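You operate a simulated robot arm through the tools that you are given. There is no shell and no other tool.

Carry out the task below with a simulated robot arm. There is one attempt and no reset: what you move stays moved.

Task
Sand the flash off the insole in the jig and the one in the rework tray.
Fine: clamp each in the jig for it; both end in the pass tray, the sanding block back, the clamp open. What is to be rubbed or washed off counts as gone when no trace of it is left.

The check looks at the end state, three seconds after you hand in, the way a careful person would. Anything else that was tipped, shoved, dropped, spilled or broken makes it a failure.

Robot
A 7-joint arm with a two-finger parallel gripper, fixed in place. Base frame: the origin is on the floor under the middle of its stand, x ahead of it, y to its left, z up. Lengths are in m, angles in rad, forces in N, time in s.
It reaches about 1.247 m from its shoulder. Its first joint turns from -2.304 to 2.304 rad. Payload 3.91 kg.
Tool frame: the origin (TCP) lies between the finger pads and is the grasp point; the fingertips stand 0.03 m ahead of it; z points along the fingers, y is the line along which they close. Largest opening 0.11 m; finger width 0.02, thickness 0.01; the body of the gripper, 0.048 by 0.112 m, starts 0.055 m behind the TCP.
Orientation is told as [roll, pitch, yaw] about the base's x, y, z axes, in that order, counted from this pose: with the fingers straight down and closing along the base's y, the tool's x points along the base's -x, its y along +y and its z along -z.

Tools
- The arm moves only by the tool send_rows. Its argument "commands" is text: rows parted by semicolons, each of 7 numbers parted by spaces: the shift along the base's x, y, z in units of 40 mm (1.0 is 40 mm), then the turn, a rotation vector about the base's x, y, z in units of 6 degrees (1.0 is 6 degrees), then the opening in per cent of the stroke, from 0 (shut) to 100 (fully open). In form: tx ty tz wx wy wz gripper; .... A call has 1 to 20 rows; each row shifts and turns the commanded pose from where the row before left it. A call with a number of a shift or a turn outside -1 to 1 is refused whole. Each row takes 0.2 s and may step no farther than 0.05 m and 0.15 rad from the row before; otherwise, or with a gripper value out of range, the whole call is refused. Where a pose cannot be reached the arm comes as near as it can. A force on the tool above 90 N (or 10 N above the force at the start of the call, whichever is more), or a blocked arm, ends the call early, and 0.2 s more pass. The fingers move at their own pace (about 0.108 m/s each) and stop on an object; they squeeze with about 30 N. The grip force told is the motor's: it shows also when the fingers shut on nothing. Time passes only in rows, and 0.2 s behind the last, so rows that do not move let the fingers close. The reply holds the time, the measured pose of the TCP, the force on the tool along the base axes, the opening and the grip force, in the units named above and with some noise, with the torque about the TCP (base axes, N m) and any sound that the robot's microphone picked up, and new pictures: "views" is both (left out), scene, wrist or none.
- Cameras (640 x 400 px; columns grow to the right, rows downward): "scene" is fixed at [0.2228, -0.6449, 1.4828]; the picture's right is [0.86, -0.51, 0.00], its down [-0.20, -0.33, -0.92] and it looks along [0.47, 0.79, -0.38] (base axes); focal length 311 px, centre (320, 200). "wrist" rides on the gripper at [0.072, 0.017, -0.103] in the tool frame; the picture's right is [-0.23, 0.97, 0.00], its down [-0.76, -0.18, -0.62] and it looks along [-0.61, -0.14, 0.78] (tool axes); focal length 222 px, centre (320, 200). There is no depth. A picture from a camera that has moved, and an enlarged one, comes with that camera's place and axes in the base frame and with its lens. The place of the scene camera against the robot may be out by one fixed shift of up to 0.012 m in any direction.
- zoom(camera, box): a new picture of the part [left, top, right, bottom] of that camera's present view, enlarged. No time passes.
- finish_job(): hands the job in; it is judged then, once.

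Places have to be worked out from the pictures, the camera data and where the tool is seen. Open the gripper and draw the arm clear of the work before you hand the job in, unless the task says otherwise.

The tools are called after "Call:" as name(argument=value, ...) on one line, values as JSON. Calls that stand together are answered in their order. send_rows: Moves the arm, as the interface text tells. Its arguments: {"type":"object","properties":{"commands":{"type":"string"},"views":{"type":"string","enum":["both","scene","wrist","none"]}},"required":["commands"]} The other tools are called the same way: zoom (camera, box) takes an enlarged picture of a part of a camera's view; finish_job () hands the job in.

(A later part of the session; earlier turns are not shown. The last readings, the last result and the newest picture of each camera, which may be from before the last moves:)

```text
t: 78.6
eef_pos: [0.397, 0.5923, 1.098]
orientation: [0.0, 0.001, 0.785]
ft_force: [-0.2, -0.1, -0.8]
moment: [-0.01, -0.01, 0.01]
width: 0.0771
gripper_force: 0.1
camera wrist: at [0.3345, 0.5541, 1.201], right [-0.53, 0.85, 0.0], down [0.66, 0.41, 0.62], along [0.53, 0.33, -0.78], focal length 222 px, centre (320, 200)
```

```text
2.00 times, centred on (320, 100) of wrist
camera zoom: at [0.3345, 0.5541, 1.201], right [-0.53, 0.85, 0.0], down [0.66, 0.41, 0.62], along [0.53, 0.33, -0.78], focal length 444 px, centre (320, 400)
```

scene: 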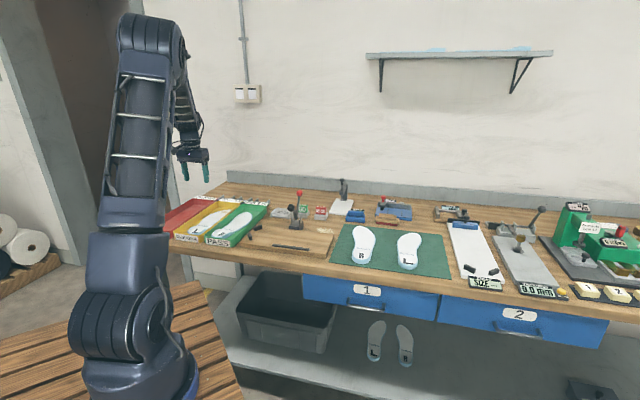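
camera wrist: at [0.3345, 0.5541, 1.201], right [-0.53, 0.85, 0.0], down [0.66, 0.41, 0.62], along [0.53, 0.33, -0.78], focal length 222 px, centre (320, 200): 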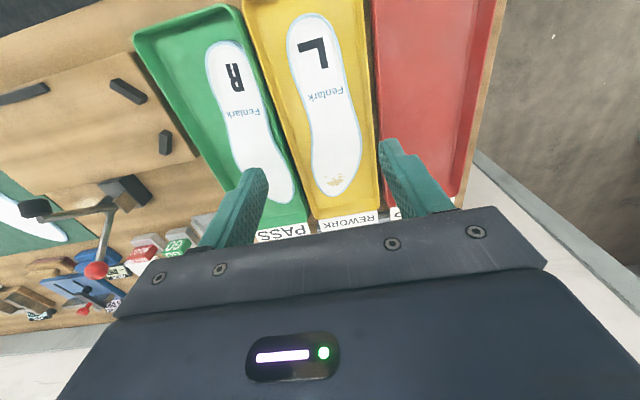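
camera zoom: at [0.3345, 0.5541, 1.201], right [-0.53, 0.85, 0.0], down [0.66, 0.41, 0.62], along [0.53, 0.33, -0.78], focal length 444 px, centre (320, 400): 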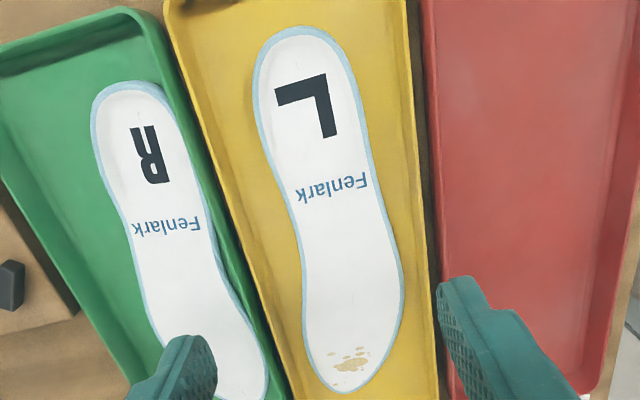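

The L insole's waist centre is at about (0.393, 0.600) and it is centred between the tray walls. I align over it, narrow the opening to about 70 mm so the fingers fit inside the walls, and descend partway.

Call:
send_rows(commands="-0.11 0.19 -0.3 0 0 0.38 64;0 0 -0.9 0 0 0 64;0 0 -0.9 0 0 0 64;0 0 -0.9 0 0 0 64;0 0 0 0 0 0 64")

Call:
zoom(camera="wrist", box=[160, 0, 480, 220])

Call:
zoom(camera="scene", box=[150, 170, 270, 250])

```text
t: 79.8
eef_pos: [0.3942, 0.5994, 0.9775]
orientation: [-0.001, -0.001, 0.825]
ft_force: [0.4, -0.1, 0.2]
moment: [-0.03, 0.02, -0.03]
width: 0.0705
gripper_force: 0.0
camera wrist: at [0.332, 0.5587, 1.08], right [-0.56, 0.83, 0.0], down [0.65, 0.44, 0.62], along [0.52, 0.35, -0.78], focal length 222 px, centre (320, 200)
```

scene: 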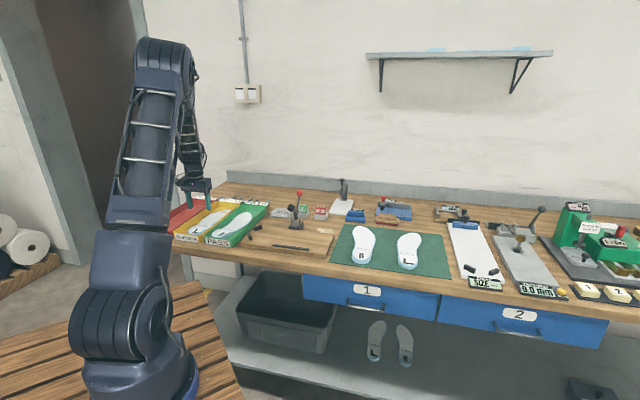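
wrist: 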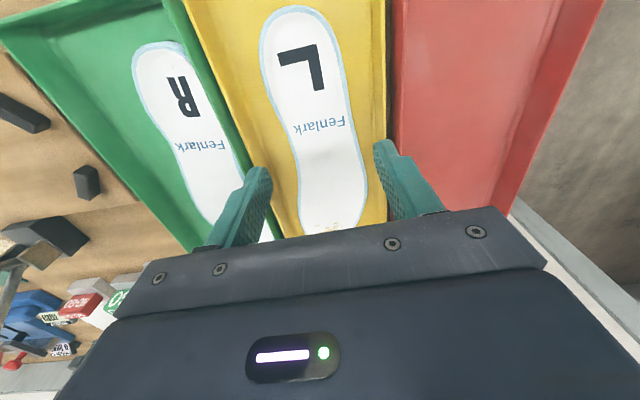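

```text
1.82 times, centred on (320, 110) of wrist
camera zoom: at [0.332, 0.5587, 1.08], right [-0.56, 0.83, 0.0], down [0.65, 0.44, 0.62], along [0.52, 0.35, -0.78], focal length 404 px, centre (320, 364)
```

zoom: 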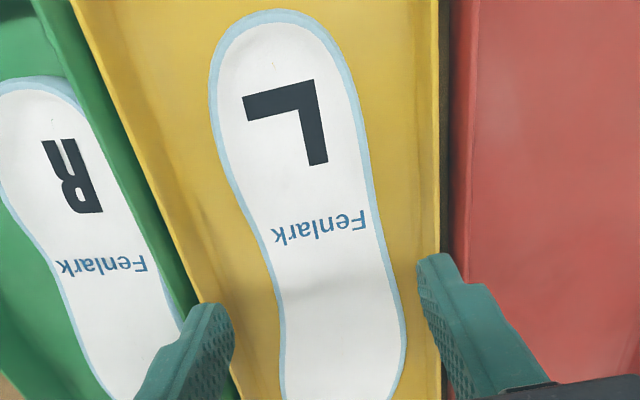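

```text
5.00 times, centred on (210, 210) of scene
camera zoom: at [0.2228, -0.6449, 1.4828], right [0.86, -0.51, 0.0], down [-0.2, -0.33, -0.92], along [0.47, 0.79, -0.38], focal length 1556 px, centre (870, 150)
```

zoom: 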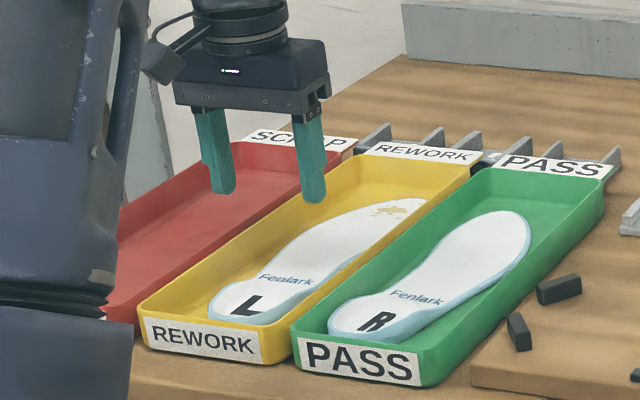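

The fingers will straddle the waist with clearance to both tray walls. I descend close to the tray floor.

Call:
send_rows(commands="0 0 -0.8 0 0 0 64;0 0 -0.7 0 0 0 64;0 0 0 0 0 0 64")

Call:
zoom(camera="wrist", box=[160, 0, 480, 220])

Call:
zoom(camera="scene", box=[150, 190, 250, 255])

```text
t: 80.6
eef_pos: [0.3925, 0.5995, 0.9178]
orientation: [0.0, -0.001, 0.822]
ft_force: [0.4, -0.7, -0.4]
moment: [0.01, -0.01, 0.02]
width: 0.0704
gripper_force: 0.1
camera wrist: at [0.3317, 0.5589, 1.0203], right [-0.56, 0.83, 0.0], down [0.65, 0.44, 0.62], along [0.52, 0.35, -0.78], focal length 222 px, centre (320, 200)
```

scene: 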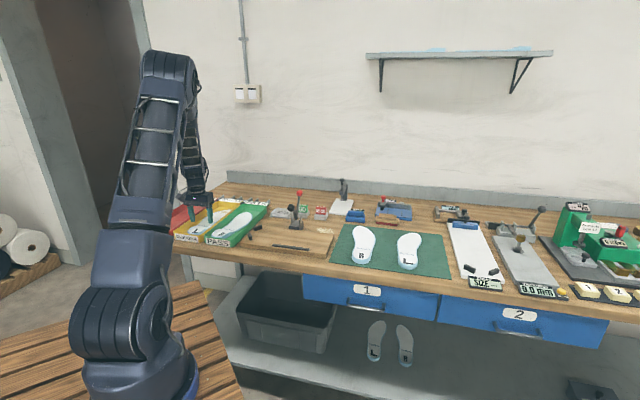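
wrist: 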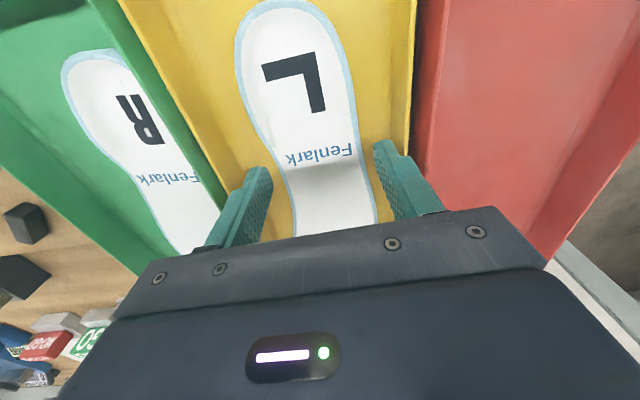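

```text
1.82 times, centred on (320, 110) of wrist
camera zoom: at [0.3317, 0.5589, 1.0203], right [-0.56, 0.83, 0.0], down [0.65, 0.44, 0.62], along [0.52, 0.35, -0.78], focal length 404 px, centre (320, 364)
```

zoom: 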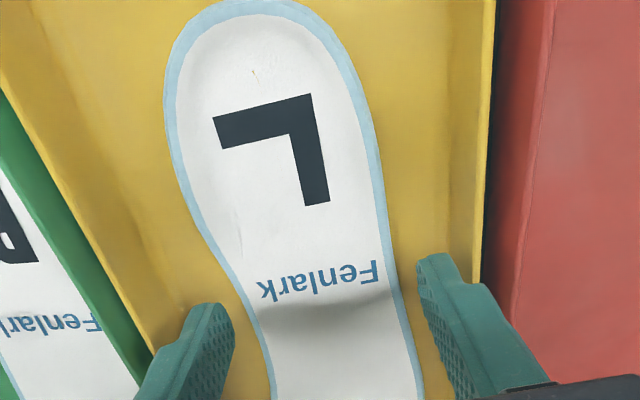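

```text
6.15 times, centred on (200, 222) of scene
camera zoom: at [0.2228, -0.6449, 1.4828], right [0.86, -0.51, 0.0], down [-0.2, -0.33, -0.92], along [0.47, 0.79, -0.38], focal length 1916 px, centre (1058, 62)
```

zoom: 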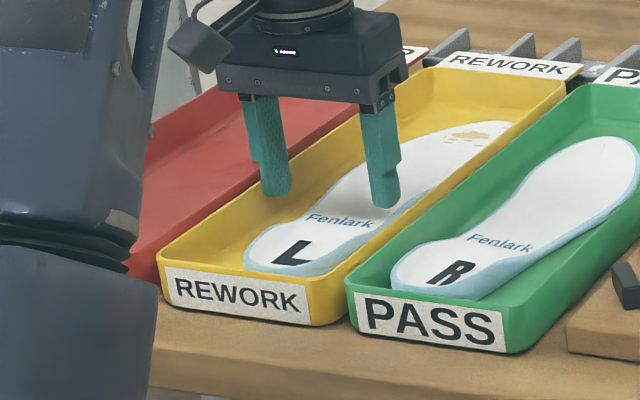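

Both fingers are inside the tray on either side of the waist. I feel downward for the tray floor in small steps.

Call:
send_rows(commands="0 0 -0.15 0 0 0 64;0 0 -0.06 0 0 0 64;0 0 0 0 0 0 64", views="none")

Call:
send_rows(commands="0 0 -0.04 0 0 0 64;0 0 0 0 0 0 64", views="none")

Call:
send_rows(commands="0 0 -0.03 0 0 0 64;0 0 0 0 0 0 64", views="none")

```text
t: 81.4
eef_pos: [0.3936, 0.6004, 0.9096]
orientation: [-0.001, 0.0, 0.824]
ft_force: [0.1, -0.1, 0.7]
moment: [0.01, 0.0, -0.01]
width: 0.0706
gripper_force: 0.1
```

```text
t: 82.0
eef_pos: [0.3929, 0.6003, 0.9074]
orientation: [-0.002, 0.0, 0.824]
ft_force: [-0.5, 0.6, 0.3]
moment: [0.0, -0.03, 0.01]
width: 0.0706
gripper_force: 0.0
```

```text
t: 82.6
eef_pos: [0.3931, 0.6009, 0.9068]
orientation: [-0.001, 0.0, 0.824]
ft_force: [0.0, 0.4, 0.1]
moment: [0.01, -0.02, 0.01]
width: 0.0702
gripper_force: 0.1
```

Call:
send_rows(commands="0 0 -0.03 0 0 0 64;0 0 0 0 0 0 64", views="none")

Call:
send_rows(commands="0 0 -0.03 0 0 0 64;0 0 0 0 0 0 64", views="none")

Call:
zoom(camera="scene", box=[175, 205, 235, 245])

```text
t: 83.2
eef_pos: [0.3927, 0.6008, 0.9056]
orientation: [0.0, 0.0, 0.824]
ft_force: [0.5, 0.3, 0.5]
moment: [-0.01, 0.01, -0.03]
width: 0.0702
gripper_force: 0.0
```

```text
t: 83.8
eef_pos: [0.3933, 0.6008, 0.905]
orientation: [0.001, 0.001, 0.823]
ft_force: [-0.2, -0.1, 0.0]
moment: [-0.01, 0.0, 0.0]
width: 0.0704
gripper_force: 0.0
```

```text
10.00 times, centred on (205, 225) of scene
camera zoom: at [0.2228, -0.6449, 1.4828], right [0.86, -0.51, 0.0], down [-0.2, -0.33, -0.92], along [0.47, 0.79, -0.38], focal length 3113 px, centre (1470, -50)
```

zoom: 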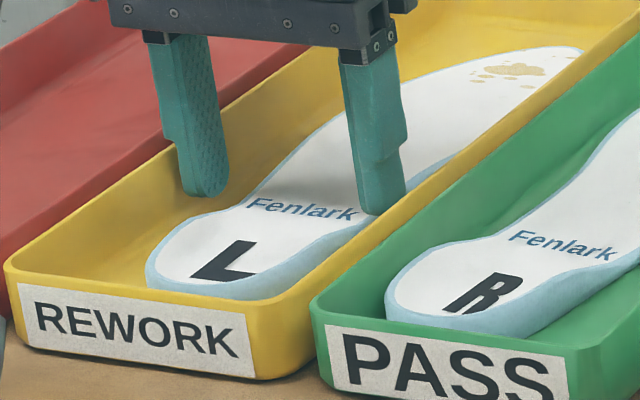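

Still no floor contact at TCP 0.905, so the tips must be just above it. One more millimetre, then close on the waist.

Call:
send_rows(commands="0 0 -0.03 0 0 0 64;0 0 0 0 0 0 64;0 0 0 0 0 0 40;0 0 0 0 0 0 40;0 0 0 0 0 0 40", views="none")

Call:
zoom(camera="scene", box=[175, 205, 235, 245])

```text
t: 85.0
eef_pos: [0.3932, 0.5998, 0.9029]
orientation: [0.0, 0.0, 0.822]
ft_force: [0.6, -1.8, 1.6]
moment: [-0.03, 0.05, 0.02]
width: 0.0439
gripper_force: 0.0
```

```text
10.00 times, centred on (205, 225) of scene
camera zoom: at [0.2228, -0.6449, 1.4828], right [0.86, -0.51, 0.0], down [-0.2, -0.33, -0.92], along [0.47, 0.79, -0.38], focal length 3113 px, centre (1470, -50)
```

zoom: 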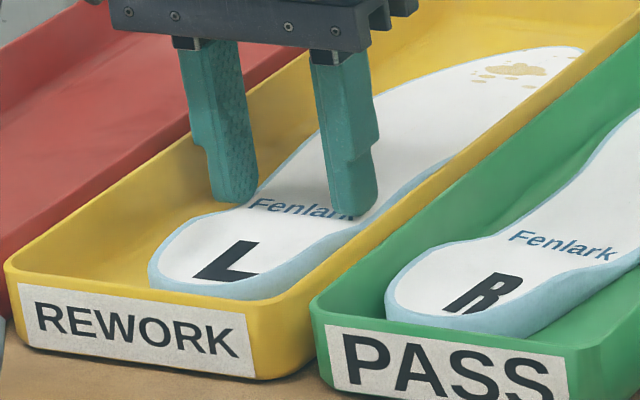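

The fingers slid over the top, so the tray floor is lower than I assumed. I raise slightly, reopen, and probe deeper.

Call:
send_rows(commands="0 0 0.2 0 0 0 40;0 0 0 0 0 0 64;0 0 0 0 0 0 64;0 0 -0.2 0 0 0 64;0 0 -0.05 0 0 0 64;0 0 0 0 0 0 64", views="wrist")

Call:
zoom(camera="wrist", box=[160, 0, 480, 220])

Call:
zoom(camera="scene", box=[175, 205, 235, 245])

```text
t: 86.4
eef_pos: [0.3929, 0.6007, 0.902]
orientation: [0.0, -0.001, 0.822]
ft_force: [-1.6, -3.2, 19.2]
moment: [-0.74, -0.33, -0.1]
width: 0.0711
gripper_force: 0.3
camera wrist: at [0.3317, 0.5591, 1.0047], right [-0.56, 0.83, 0.0], down [0.65, 0.44, 0.62], along [0.52, 0.35, -0.78], focal length 222 px, centre (320, 200)
```

wrist: 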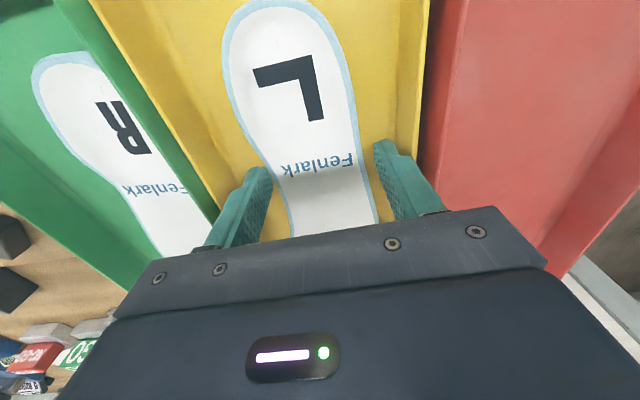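

```text
1.82 times, centred on (320, 110) of wrist
camera zoom: at [0.3317, 0.5591, 1.0047], right [-0.56, 0.83, 0.0], down [0.65, 0.44, 0.62], along [0.52, 0.35, -0.78], focal length 404 px, centre (320, 364)
```

zoom: 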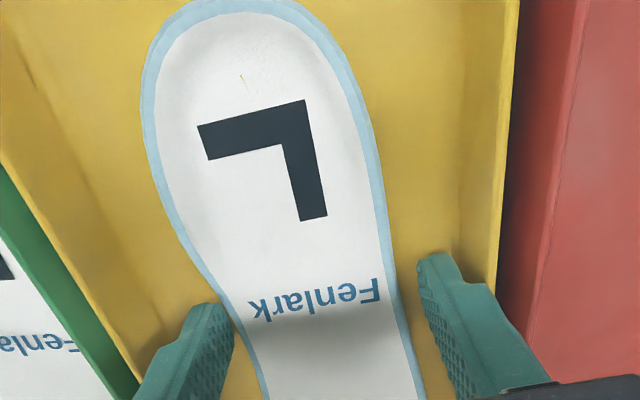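

```text
10.00 times, centred on (205, 225) of scene
camera zoom: at [0.2228, -0.6449, 1.4828], right [0.86, -0.51, 0.0], down [-0.2, -0.33, -0.92], along [0.47, 0.79, -0.38], focal length 3113 px, centre (1470, -50)
```

zoom: 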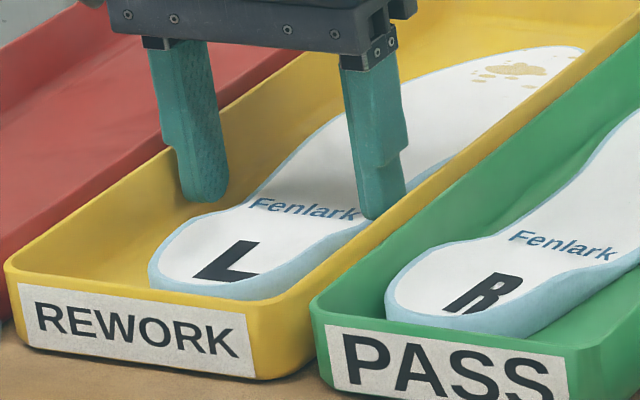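

The contact is on one side only: the +u finger's corner is resting on the insole's flared edge. There is ample room to the walls, so I raise, open wider, shift slightly, and go down again.

Call:
send_rows(commands="0 0 0.25 0 0 0 64;0.1 0.03 0 0 0 0 76;0 0 0 0 0 0 76;0 0 -0.15 0 0 0 76;0 0 -0.08 0 0 0 76;0 0 0 0 0 0 76", views="wrist")

Call:
zoom(camera="wrist", box=[160, 0, 480, 220])

```text
t: 87.8
eef_pos: [0.3969, 0.6028, 0.9024]
orientation: [0.002, 0.002, 0.823]
ft_force: [0.6, 0.3, 0.7]
moment: [-0.01, 0.03, 0.03]
width: 0.0835
gripper_force: 0.0
camera wrist: at [0.3357, 0.5608, 1.0047], right [-0.56, 0.83, 0.0], down [0.65, 0.44, 0.62], along [0.52, 0.35, -0.78], focal length 222 px, centre (320, 200)
```

wrist: 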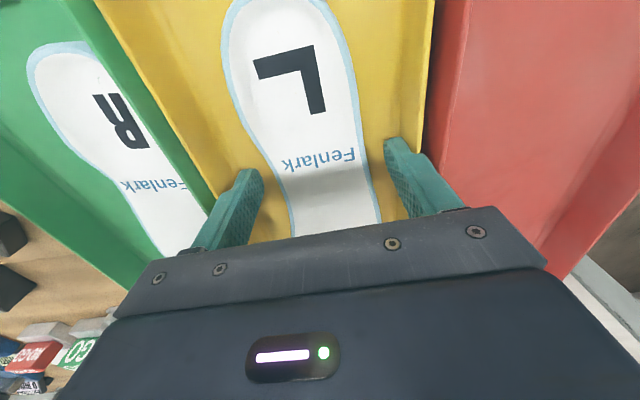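

```text
1.82 times, centred on (320, 110) of wrist
camera zoom: at [0.3357, 0.5608, 1.0047], right [-0.56, 0.83, 0.0], down [0.65, 0.44, 0.62], along [0.52, 0.35, -0.78], focal length 404 px, centre (320, 364)
```

zoom: 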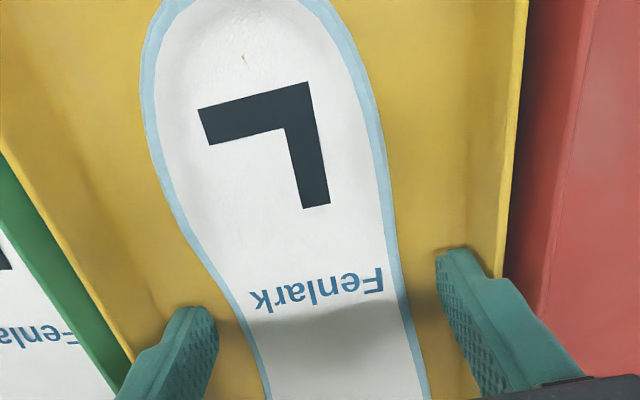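

Now free on both sides. I keep going down in small steps to find the tray floor.

Call:
send_rows(commands="0 0 -0.04 0 0 0 76;0 0 0 0 0 0 76", views="none")

Call:
send_rows(commands="0 0 -0.04 0 0 0 76;0 0 0 0 0 0 76", views="none")

Call:
send_rows(commands="0 0 -0.04 0 0 0 76;0 0 0 0 0 0 76", views="none")

```text
t: 88.4
eef_pos: [0.3963, 0.6025, 0.8999]
orientation: [0.0, 0.0, 0.824]
ft_force: [0.7, 0.4, -0.2]
moment: [-0.01, 0.01, -0.01]
width: 0.0837
gripper_force: 0.0
```

```text
t: 89.0
eef_pos: [0.3959, 0.6022, 0.8993]
orientation: [0.001, 0.002, 0.825]
ft_force: [-0.7, -1.2, 0.1]
moment: [0.01, 0.02, 0.04]
width: 0.0836
gripper_force: 0.0
```

```text
t: 89.6
eef_pos: [0.3973, 0.6012, 0.8978]
orientation: [-0.001, 0.0, 0.825]
ft_force: [0.0, -0.3, 0.0]
moment: [0.02, 0.01, 0.0]
width: 0.0835
gripper_force: 0.0
```

Call:
send_rows(commands="0 0 -0.04 0 0 0 76;0 0 0 0 0 0 76", views="none")

Call:
send_rows(commands="0 0 -0.04 0 0 0 76;0 0 0 0 0 0 76", views="none")

Call:
zoom(camera="scene", box=[175, 205, 235, 245])

```text
t: 90.2
eef_pos: [0.3962, 0.6025, 0.8976]
orientation: [0.002, -0.003, 0.824]
ft_force: [0.5, -1.4, 22.6]
moment: [0.82, 0.91, 0.07]
width: 0.0833
gripper_force: 0.0
```

```text
t: 90.8
eef_pos: [0.3964, 0.6025, 0.8956]
orientation: [0.002, -0.002, 0.824]
ft_force: [-0.3, -2.8, 48.3]
moment: [1.8, 2.06, 0.16]
width: 0.0829
gripper_force: 0.0
```

```text
10.00 times, centred on (205, 225) of scene
camera zoom: at [0.2228, -0.6449, 1.4828], right [0.86, -0.51, 0.0], down [-0.2, -0.33, -0.92], along [0.47, 0.79, -0.38], focal length 3113 px, centre (1470, -50)
```

zoom: 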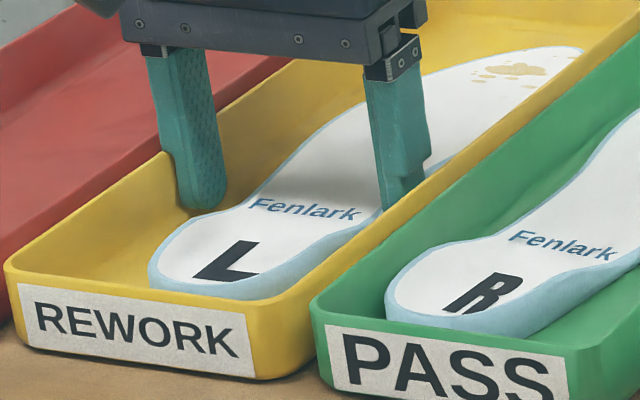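

The −u finger touched the tray wall's slope. I relieve it, shift 3 mm toward the insole's true centre, narrow the opening a little, and settle again.

Call:
send_rows(commands="0 0 0.15 0 0 0 76;0.055 -0.055 0 0 0 0 70;0 0 0 0 0 0 70;0 0 -0.08 0 0 0 70;0 0 0 0 0 0 70", views="wrist")

Call:
zoom(camera="wrist", box=[160, 0, 480, 220])

```text
t: 92.0
eef_pos: [0.3991, 0.599, 0.8959]
orientation: [0.001, 0.0, 0.824]
ft_force: [0.9, -1.3, -0.6]
moment: [-0.05, -0.03, 0.01]
width: 0.0765
gripper_force: 0.0
camera wrist: at [0.3382, 0.5584, 0.999], right [-0.56, 0.83, 0.0], down [0.65, 0.44, 0.62], along [0.52, 0.35, -0.78], focal length 222 px, centre (320, 200)
```

wrist: 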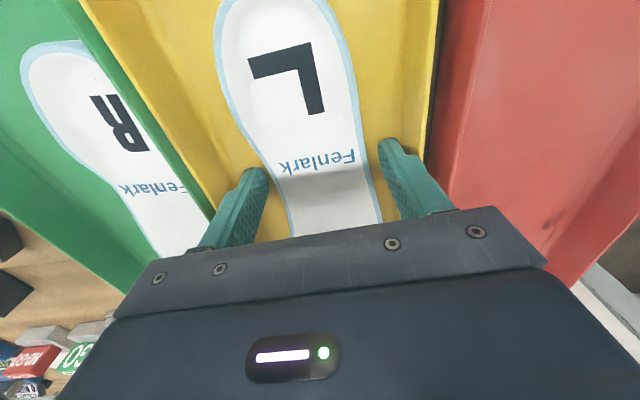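

```text
1.82 times, centred on (320, 110) of wrist
camera zoom: at [0.3382, 0.5584, 0.999], right [-0.56, 0.83, 0.0], down [0.65, 0.44, 0.62], along [0.52, 0.35, -0.78], focal length 404 px, centre (320, 364)
```

zoom: 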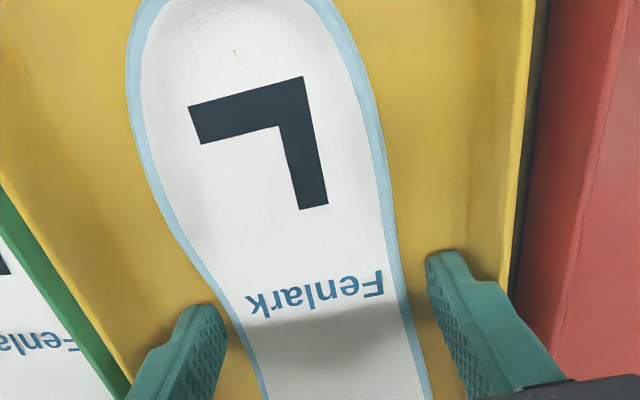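

I zoom in more to see the finger-to-edge gaps precisely.

Call:
zoom(camera="wrist", box=[220, 120, 420, 240])

Call:
zoom(camera="scene", box=[180, 205, 225, 240])

```text
3.20 times, centred on (320, 180) of wrist
camera zoom: at [0.3382, 0.5584, 0.999], right [-0.56, 0.83, 0.0], down [0.65, 0.44, 0.62], along [0.52, 0.35, -0.78], focal length 711 px, centre (320, 264)
```

zoom: 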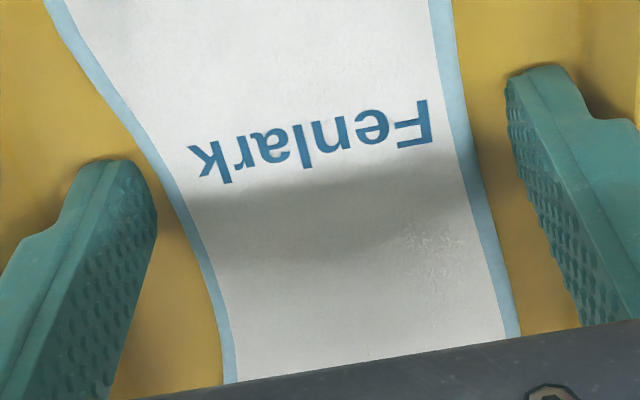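

```text
11.43 times, centred on (202, 222) of scene
camera zoom: at [0.2228, -0.6449, 1.4828], right [0.86, -0.51, 0.0], down [-0.2, -0.33, -0.92], along [0.47, 0.79, -0.38], focal length 3558 px, centre (1663, -57)
```

zoom: 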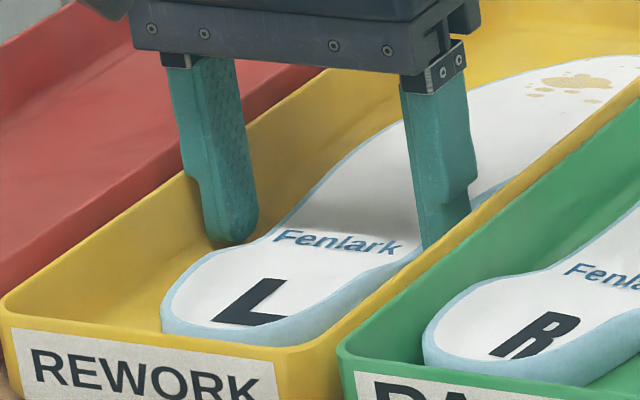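

The insole is nearly centred with 8–10 mm gaps. I add a small yaw to match the waist edges and lower slightly more to reach the floor.

Call:
send_rows(commands="-0.02 0.02 -0.02 0 0 0.4 70;0 0 0 0 0 0 70", views="none")

Call:
send_rows(commands="0 0 -0.03 0 0 0 70;0 0 0 0 0 0 70", views="none")

```text
t: 92.6
eef_pos: [0.3987, 0.6006, 0.8963]
orientation: [0.001, 0.0, 0.866]
ft_force: [1.8, -0.2, 1.6]
moment: [0.03, 0.02, -0.03]
width: 0.0763
gripper_force: 0.0
```

```text
t: 93.2
eef_pos: [0.3981, 0.5986, 0.8946]
orientation: [0.0, -0.001, 0.866]
ft_force: [0.6, -0.4, 1.4]
moment: [0.03, -0.01, 0.02]
width: 0.0766
gripper_force: 0.0
```

Call:
send_rows(commands="0 0 -0.02 0 0 0 70;0 0 0 0 0 0 70", views="none")

Call:
send_rows(commands="0 0 0 0 0 0 60;0 0 0 0 0 0 50;0 0 0 0 0 0 45;0 0 0 0 0 0 45", views="wrist")

Call:
zoom(camera="scene", box=[180, 205, 225, 240])

```text
t: 93.8
eef_pos: [0.3981, 0.5996, 0.8938]
orientation: [-0.002, 0.0, 0.866]
ft_force: [1.9, 0.6, 4.7]
moment: [-0.05, -0.03, -0.04]
width: 0.0764
gripper_force: 0.0
```

```text
t: 94.8
eef_pos: [0.3982, 0.601, 0.8932]
orientation: [0.001, 0.0, 0.866]
ft_force: [0.7, 0.2, 6.9]
moment: [0.02, -0.04, 0.04]
width: 0.0674
gripper_force: 30.1
camera wrist: at [0.3391, 0.5566, 0.9967], right [-0.59, 0.8, 0.0], down [0.63, 0.46, 0.62], along [0.5, 0.37, -0.78], focal length 222 px, centre (320, 200)
```

wrist: 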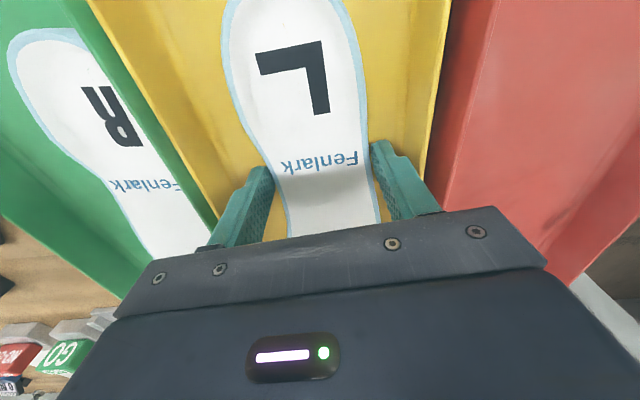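

```text
11.43 times, centred on (202, 222) of scene
camera zoom: at [0.2228, -0.6449, 1.4828], right [0.86, -0.51, 0.0], down [-0.2, -0.33, -0.92], along [0.47, 0.79, -0.38], focal length 3558 px, centre (1663, -57)
```

zoom: 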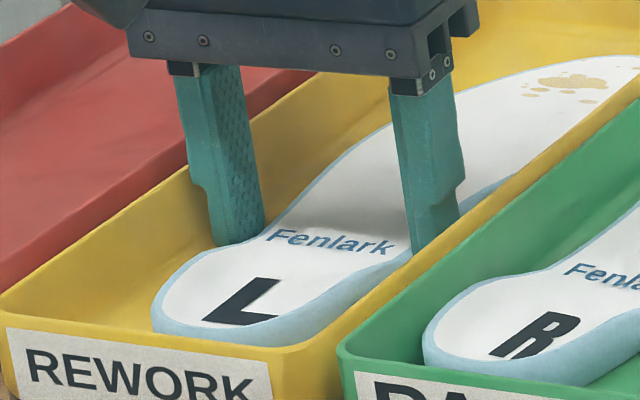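

Now gripped firmly (0.067 m, 30 N) with the tips at the tray floor (z≈0.8635). I lift gently and check that the insole follows.

Call:
send_rows(commands="0 0 0.3 0 0 0 45;0 0 0.5 0 0 0 45;0 0 0.7 0 0 0 45;0 0 0 0 0 0 45")

Call:
zoom(camera="scene", box=[150, 180, 250, 250])

Call:
zoom(camera="wrist", box=[160, 0, 480, 220])

```text
t: 95.8
eef_pos: [0.3984, 0.6002, 0.9544]
orientation: [0.0, -0.001, 0.866]
ft_force: [0.3, 0.5, -0.1]
moment: [-0.01, 0.02, 0.02]
width: 0.0673
gripper_force: 30.0
camera wrist: at [0.3391, 0.5569, 1.0569], right [-0.59, 0.8, 0.0], down [0.63, 0.47, 0.62], along [0.5, 0.37, -0.78], focal length 222 px, centre (320, 200)
```

scene: 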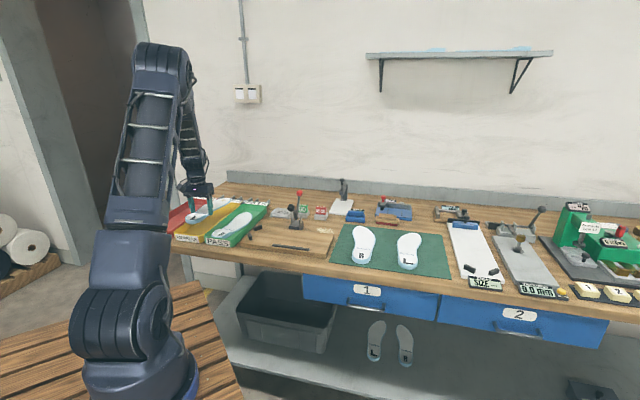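
wrist: 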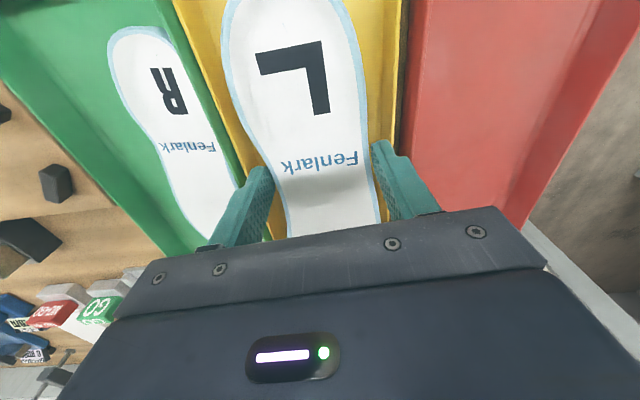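

```text
5.71 times, centred on (200, 215) of scene
camera zoom: at [0.2228, -0.6449, 1.4828], right [0.86, -0.51, 0.0], down [-0.2, -0.33, -0.92], along [0.47, 0.79, -0.38], focal length 1779 px, centre (1006, 114)
```

zoom: 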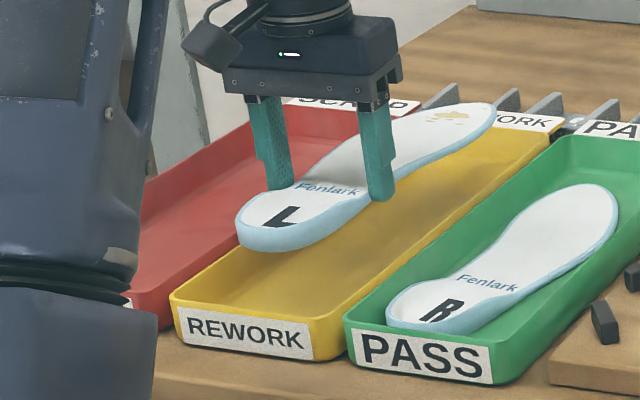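

```text
1.82 times, centred on (320, 110) of wrist
camera zoom: at [0.3391, 0.5569, 1.0569], right [-0.59, 0.8, 0.0], down [0.63, 0.47, 0.62], along [0.5, 0.37, -0.78], focal length 404 px, centre (320, 364)
```

zoom: 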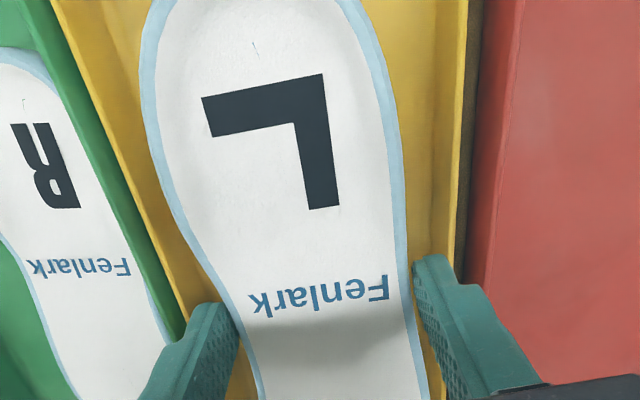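

L is lifted level and firmly held. I raise it high and rotate about −93° while moving toward the jig, to a spot offset 4 cm in front of the final position.

Call:
send_rows(commands="0 0 1 0 0 0 45;0 0 1 0 0 0 45;0 0 1 0 0 0 45;0 0 1 0 0 0 45;0.292 -0.44 0 0 0 -1 45;0.292 -0.44 0 0 0 -1 45;0.292 -0.44 0 0 0 -1 45;0.292 -0.44 0 0 0 -1 45;0.292 -0.44 0 0 0 -1 45;0.292 -0.44 0 0 0 -1 45;0.292 -0.44 0 0 0 -1 45;0.292 -0.44 0 0 0 -1 45;0.292 -0.44 0 0 0 -1 45;0.292 -0.44 0 0 0 -1 45;0.292 -0.44 0 0 0 -1 45;0.292 -0.44 0 0 0 -1 45;0.292 -0.44 0 0 0 -1 45;0.292 -0.44 0 0 0 -1 45;0.292 -0.44 0 0 0 -1 45;0.292 -0.44 0 0 0 -0.5 45")

Call:
zoom(camera="scene", box=[160, 150, 350, 270])

Call:
zoom(camera="wrist", box=[160, 0, 480, 220])

```text
t: 100.0
eef_pos: [0.5848, 0.3186, 1.1135]
orientation: [0.002, 0.0, -0.758]
ft_force: [-0.7, 0.0, 0.6]
moment: [0.02, 0.02, -0.01]
width: 0.0673
gripper_force: 30.0
camera wrist: at [0.5453, 0.381, 1.2165], right [0.83, 0.55, 0.0], down [0.43, -0.65, 0.62], along [0.34, -0.52, -0.78], focal length 222 px, centre (320, 200)
```

scene: 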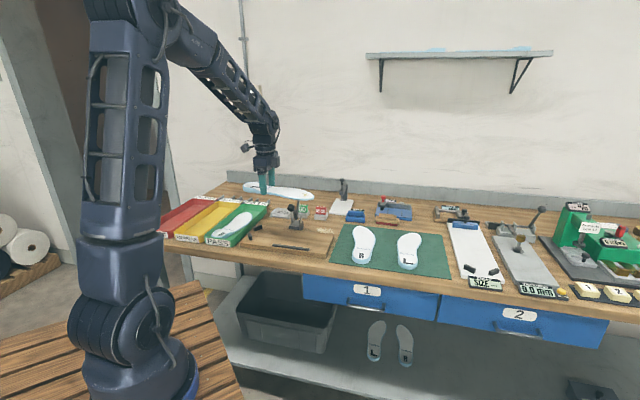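
wrist: 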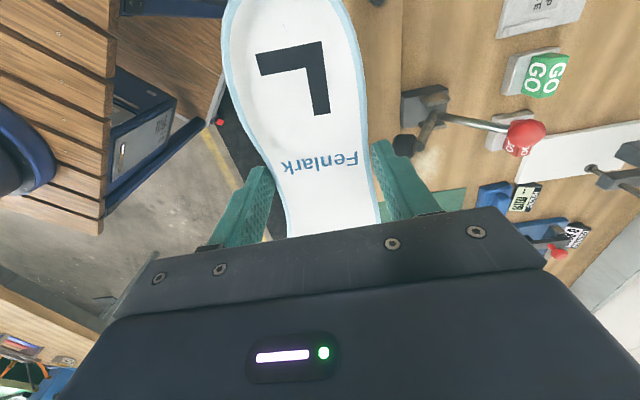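

```text
3.33 times, centred on (255, 210) of scene
camera zoom: at [0.2228, -0.6449, 1.4828], right [0.86, -0.51, 0.0], down [-0.2, -0.33, -0.92], along [0.47, 0.79, -0.38], focal length 1038 px, centre (537, 167)
```

zoom: 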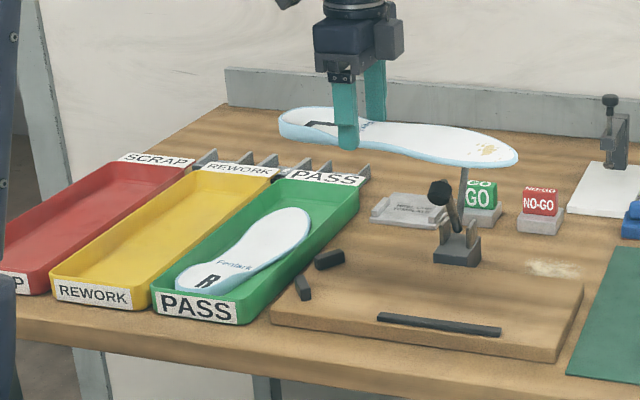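

```text
1.82 times, centred on (320, 110) of wrist
camera zoom: at [0.5453, 0.381, 1.2165], right [0.83, 0.55, 0.0], down [0.43, -0.65, 0.62], along [0.34, -0.52, -0.78], focal length 404 px, centre (320, 364)
```

zoom: 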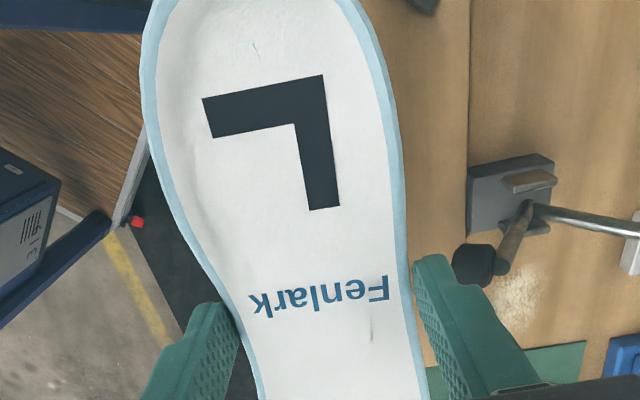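

The L insole is oriented correctly with the toe over the toe end of the jig. I descend at this offset to just below pad height.

Call:
send_rows(commands="0 0 -0.95 0 0 0 45;0 0 -0.95 0 0 0 45;0 0 -0.95 0 0 0 45;0 0 -0.95 0 0 0 45;0 0 -0.2 0 0 0 45;0 0 0 0 0 0 45")

Call:
zoom(camera="scene", box=[230, 180, 340, 260])

Call:
zoom(camera="wrist", box=[160, 0, 480, 220])

```text
t: 101.4
eef_pos: [0.5864, 0.3186, 0.9533]
orientation: [0.001, -0.001, -0.757]
ft_force: [0.0, -0.2, -0.4]
moment: [-0.01, 0.0, -0.01]
width: 0.0675
gripper_force: 30.8
camera wrist: at [0.5455, 0.3814, 1.0566], right [0.83, 0.55, 0.0], down [0.43, -0.65, 0.62], along [0.34, -0.52, -0.78], focal length 222 px, centre (320, 200)
```

scene: 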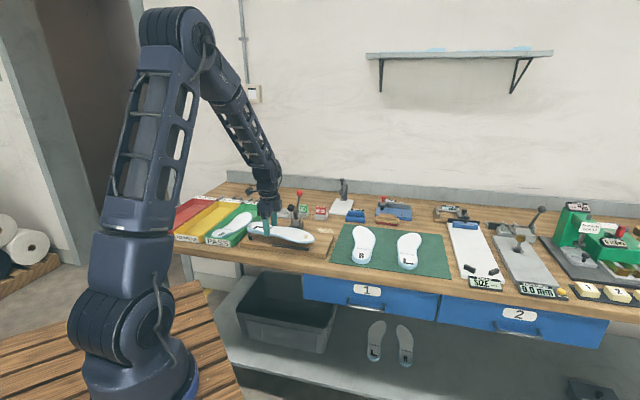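
wrist: 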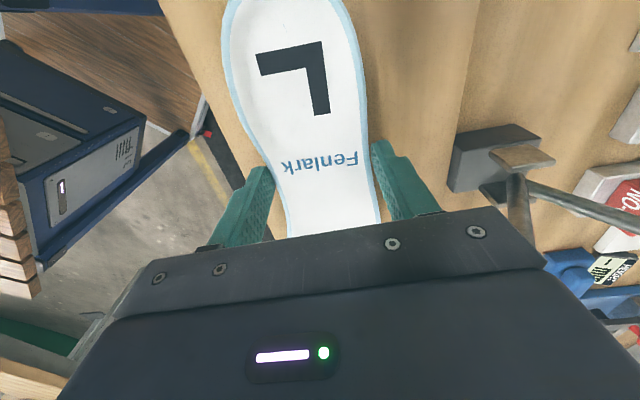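

```text
5.00 times, centred on (285, 220) of scene
camera zoom: at [0.2228, -0.6449, 1.4828], right [0.86, -0.51, 0.0], down [-0.2, -0.33, -0.92], along [0.47, 0.79, -0.38], focal length 1556 px, centre (495, 100)
```

zoom: 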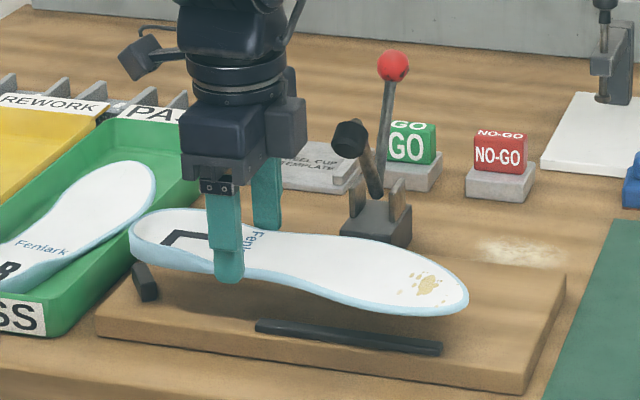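

```text
1.82 times, centred on (320, 110) of wrist
camera zoom: at [0.5455, 0.3814, 1.0566], right [0.83, 0.55, 0.0], down [0.43, -0.65, 0.62], along [0.34, -0.52, -0.78], focal length 404 px, centre (320, 364)
```

zoom: 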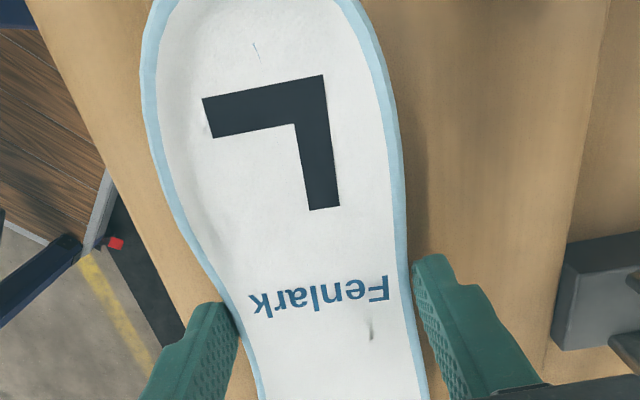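

I shift the insole toward the back over its final position, staying above the stops, and check the clearance to the pad.

Call:
send_rows(commands="0.25 0.22 0 0 0 0 45;0.25 0.22 0 0 0 0 45;0.24 0.21 0 0 0 0 45;0 0 0 0 0 0 45")

Call:
zoom(camera="scene", box=[230, 180, 340, 260])

Call:
zoom(camera="wrist", box=[160, 0, 480, 220])

```text
t: 102.4
eef_pos: [0.6158, 0.3443, 0.955]
orientation: [0.0, 0.0, -0.758]
ft_force: [0.4, 0.6, -0.9]
moment: [0.0, -0.01, 0.02]
width: 0.0676
gripper_force: 30.1
camera wrist: at [0.5749, 0.4077, 1.0568], right [0.83, 0.55, 0.0], down [0.43, -0.65, 0.62], along [0.34, -0.52, -0.78], focal length 222 px, centre (320, 200)
```

scene: 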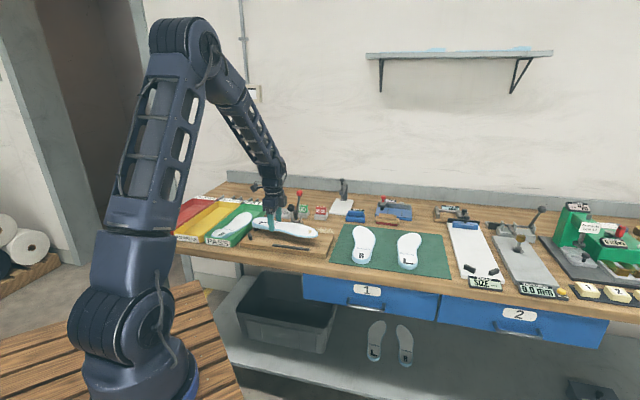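
wrist: 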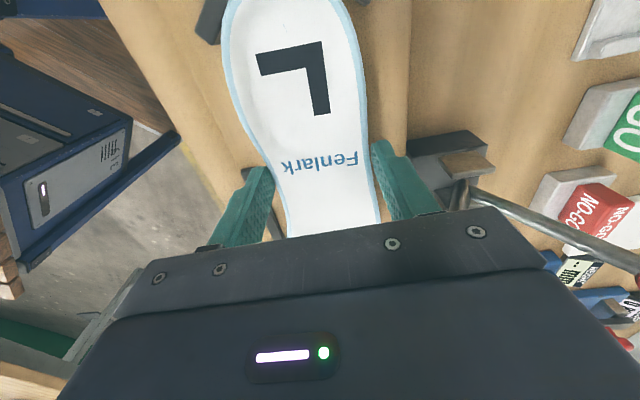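

```text
5.00 times, centred on (285, 220) of scene
camera zoom: at [0.2228, -0.6449, 1.4828], right [0.86, -0.51, 0.0], down [-0.2, -0.33, -0.92], along [0.47, 0.79, -0.38], focal length 1556 px, centre (495, 100)
```

zoom: 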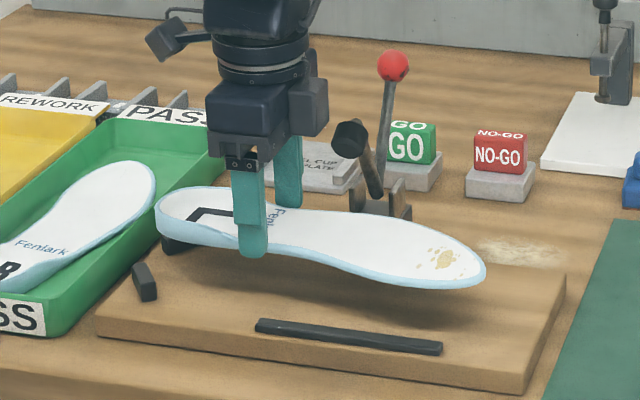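

```text
1.82 times, centred on (320, 110) of wrist
camera zoom: at [0.5749, 0.4077, 1.0568], right [0.83, 0.55, 0.0], down [0.43, -0.65, 0.62], along [0.34, -0.52, -0.78], focal length 404 px, centre (320, 364)
```

zoom: 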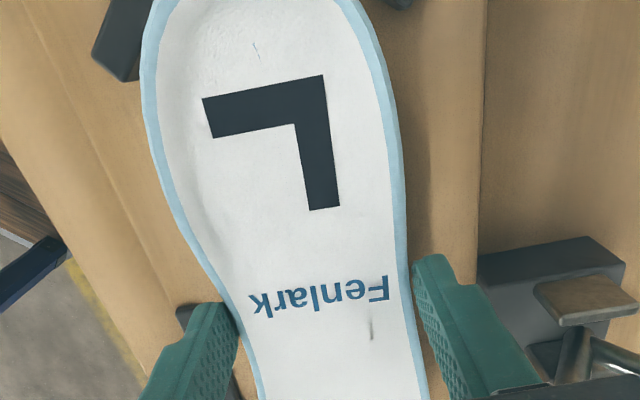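

Clearance to the pad holds. I lower straight down 3 cm and look at the heel relative to the stops.

Call:
send_rows(commands="0 0 -0.3 0 0 0 45;0 0 -0.3 0 0 0 45;0 0 -0.15 0 0 0 45;0 0 0 0 0 0 45")

Call:
zoom(camera="scene", box=[240, 190, 320, 250])

Call:
zoom(camera="wrist", box=[160, 0, 480, 220])

```text
t: 103.4
eef_pos: [0.6153, 0.3447, 0.9239]
orientation: [0.0, 0.001, -0.757]
ft_force: [-0.1, 0.7, 1.1]
moment: [-0.02, 0.02, 0.01]
width: 0.0677
gripper_force: 29.9
camera wrist: at [0.5748, 0.4072, 1.0265], right [0.83, 0.55, 0.0], down [0.43, -0.65, 0.62], along [0.34, -0.52, -0.78], focal length 222 px, centre (320, 200)
```

scene: 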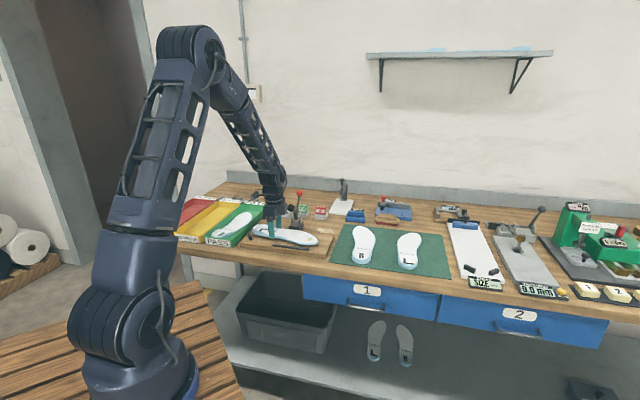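
wrist: 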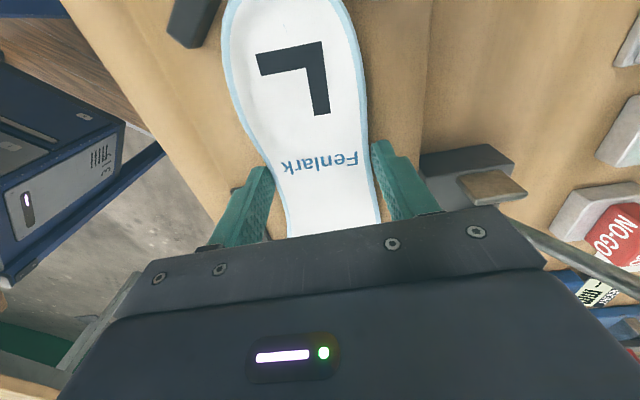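

```text
6.67 times, centred on (280, 220) of scene
camera zoom: at [0.2228, -0.6449, 1.4828], right [0.86, -0.51, 0.0], down [-0.2, -0.33, -0.92], along [0.47, 0.79, -0.38], focal length 2075 px, centre (587, 67)
```

zoom: 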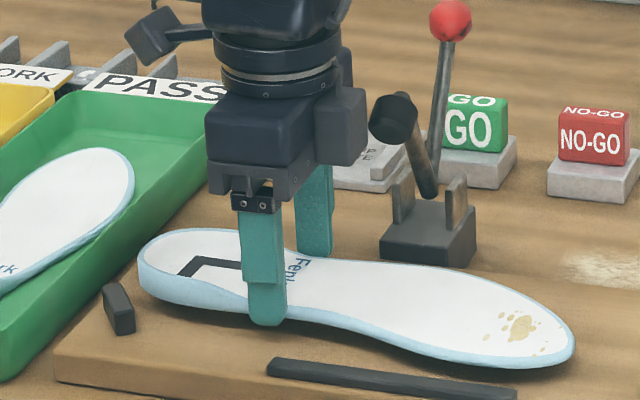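

```text
1.82 times, centred on (320, 110) of wrist
camera zoom: at [0.5748, 0.4072, 1.0265], right [0.83, 0.55, 0.0], down [0.43, -0.65, 0.62], along [0.34, -0.52, -0.78], focal length 404 px, centre (320, 364)
```

zoom: 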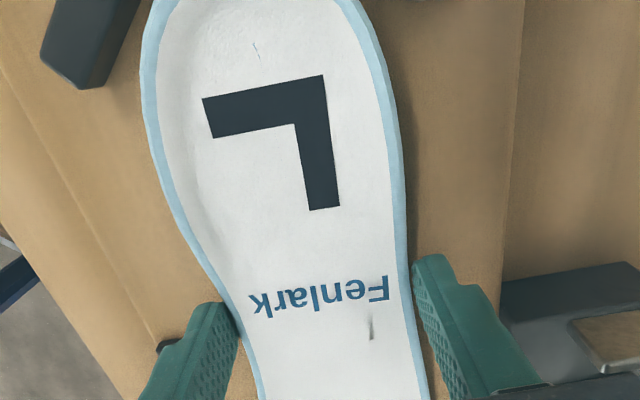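

The heel is now between the stops' height, about 3 mm short of them. I lower to just above the board, feeling for contact.

Call:
send_rows(commands="-0.03 0.03 -0.1 0 0 0 45;0 0 -0.08 0 0 0 45;0 0 0 0 0 0 45", views="none")

Call:
send_rows(commands="0 0 -0.06 0 0 0 45;0 0 0 0 0 0 45", views="none")

```text
t: 104.2
eef_pos: [0.614, 0.3452, 0.9176]
orientation: [0.002, 0.001, -0.758]
ft_force: [-0.4, 0.3, -0.5]
moment: [0.03, 0.0, -0.01]
width: 0.0674
gripper_force: 30.5
```

```text
t: 104.8
eef_pos: [0.6143, 0.3446, 0.9144]
orientation: [-0.002, 0.0, -0.756]
ft_force: [0.3, -0.1, -0.9]
moment: [0.01, 0.03, -0.01]
width: 0.0673
gripper_force: 30.0
```

Just above the board at TCP 0.914. I now slide toward the heel stops (−u) in small steps until the force shows contact.

Call:
send_rows(commands="-0.035 0.035 0 0 0 0 45;0 0 0 0 0 0 45", views="none")

Call:
send_rows(commands="-0.035 0.035 0 0 0 0 45;0 0 0 0 0 0 45", views="none")

Call:
zoom(camera="scene", box=[240, 200, 320, 250])

```text
t: 105.4
eef_pos: [0.6121, 0.3475, 0.9146]
orientation: [0.001, 0.001, -0.756]
ft_force: [0.0, -0.1, 0.4]
moment: [-0.02, -0.01, -0.01]
width: 0.0675
gripper_force: 29.5
```

```text
t: 106.0
eef_pos: [0.6107, 0.3493, 0.9139]
orientation: [-0.001, 0.0, -0.757]
ft_force: [-0.2, 0.6, -0.9]
moment: [0.02, 0.0, -0.02]
width: 0.0677
gripper_force: 30.4
```

```text
8.00 times, centred on (280, 225) of scene
camera zoom: at [0.2228, -0.6449, 1.4828], right [0.86, -0.51, 0.0], down [-0.2, -0.33, -0.92], along [0.47, 0.79, -0.38], focal length 2490 px, centre (640, 0)
```

zoom: 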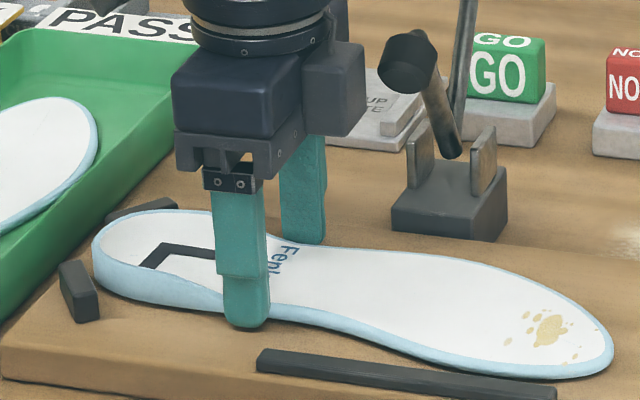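

I zoom with exactly the same box I used for the seated R insole, to compare heel positions against the stops.

Call:
zoom(camera="scene", box=[248, 222, 304, 250])

Call:
zoom(camera="wrist", box=[180, 0, 420, 150])

```text
11.43 times, centred on (276, 236) of scene
camera zoom: at [0.2228, -0.6449, 1.4828], right [0.86, -0.51, 0.0], down [-0.2, -0.33, -0.92], along [0.47, 0.79, -0.38], focal length 3558 px, centre (823, -211)
```

zoom: 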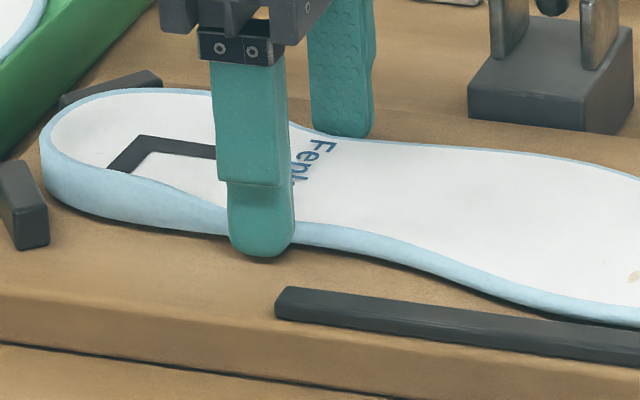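

```text
2.67 times, centred on (300, 75) of wrist
camera zoom: at [0.5707, 0.4113, 1.017], right [0.83, 0.55, 0.0], down [0.43, -0.65, 0.62], along [0.34, -0.52, -0.78], focal length 592 px, centre (373, 533)
```

zoom: 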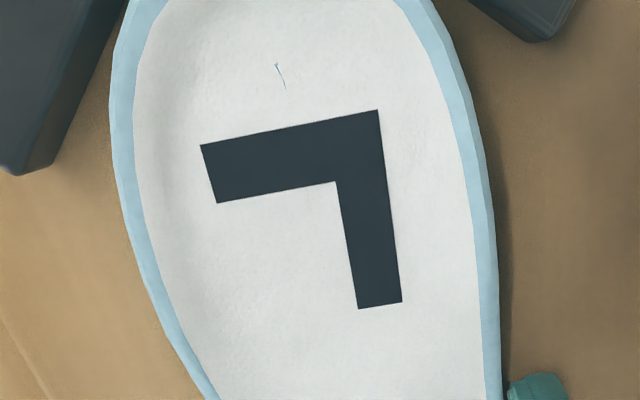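

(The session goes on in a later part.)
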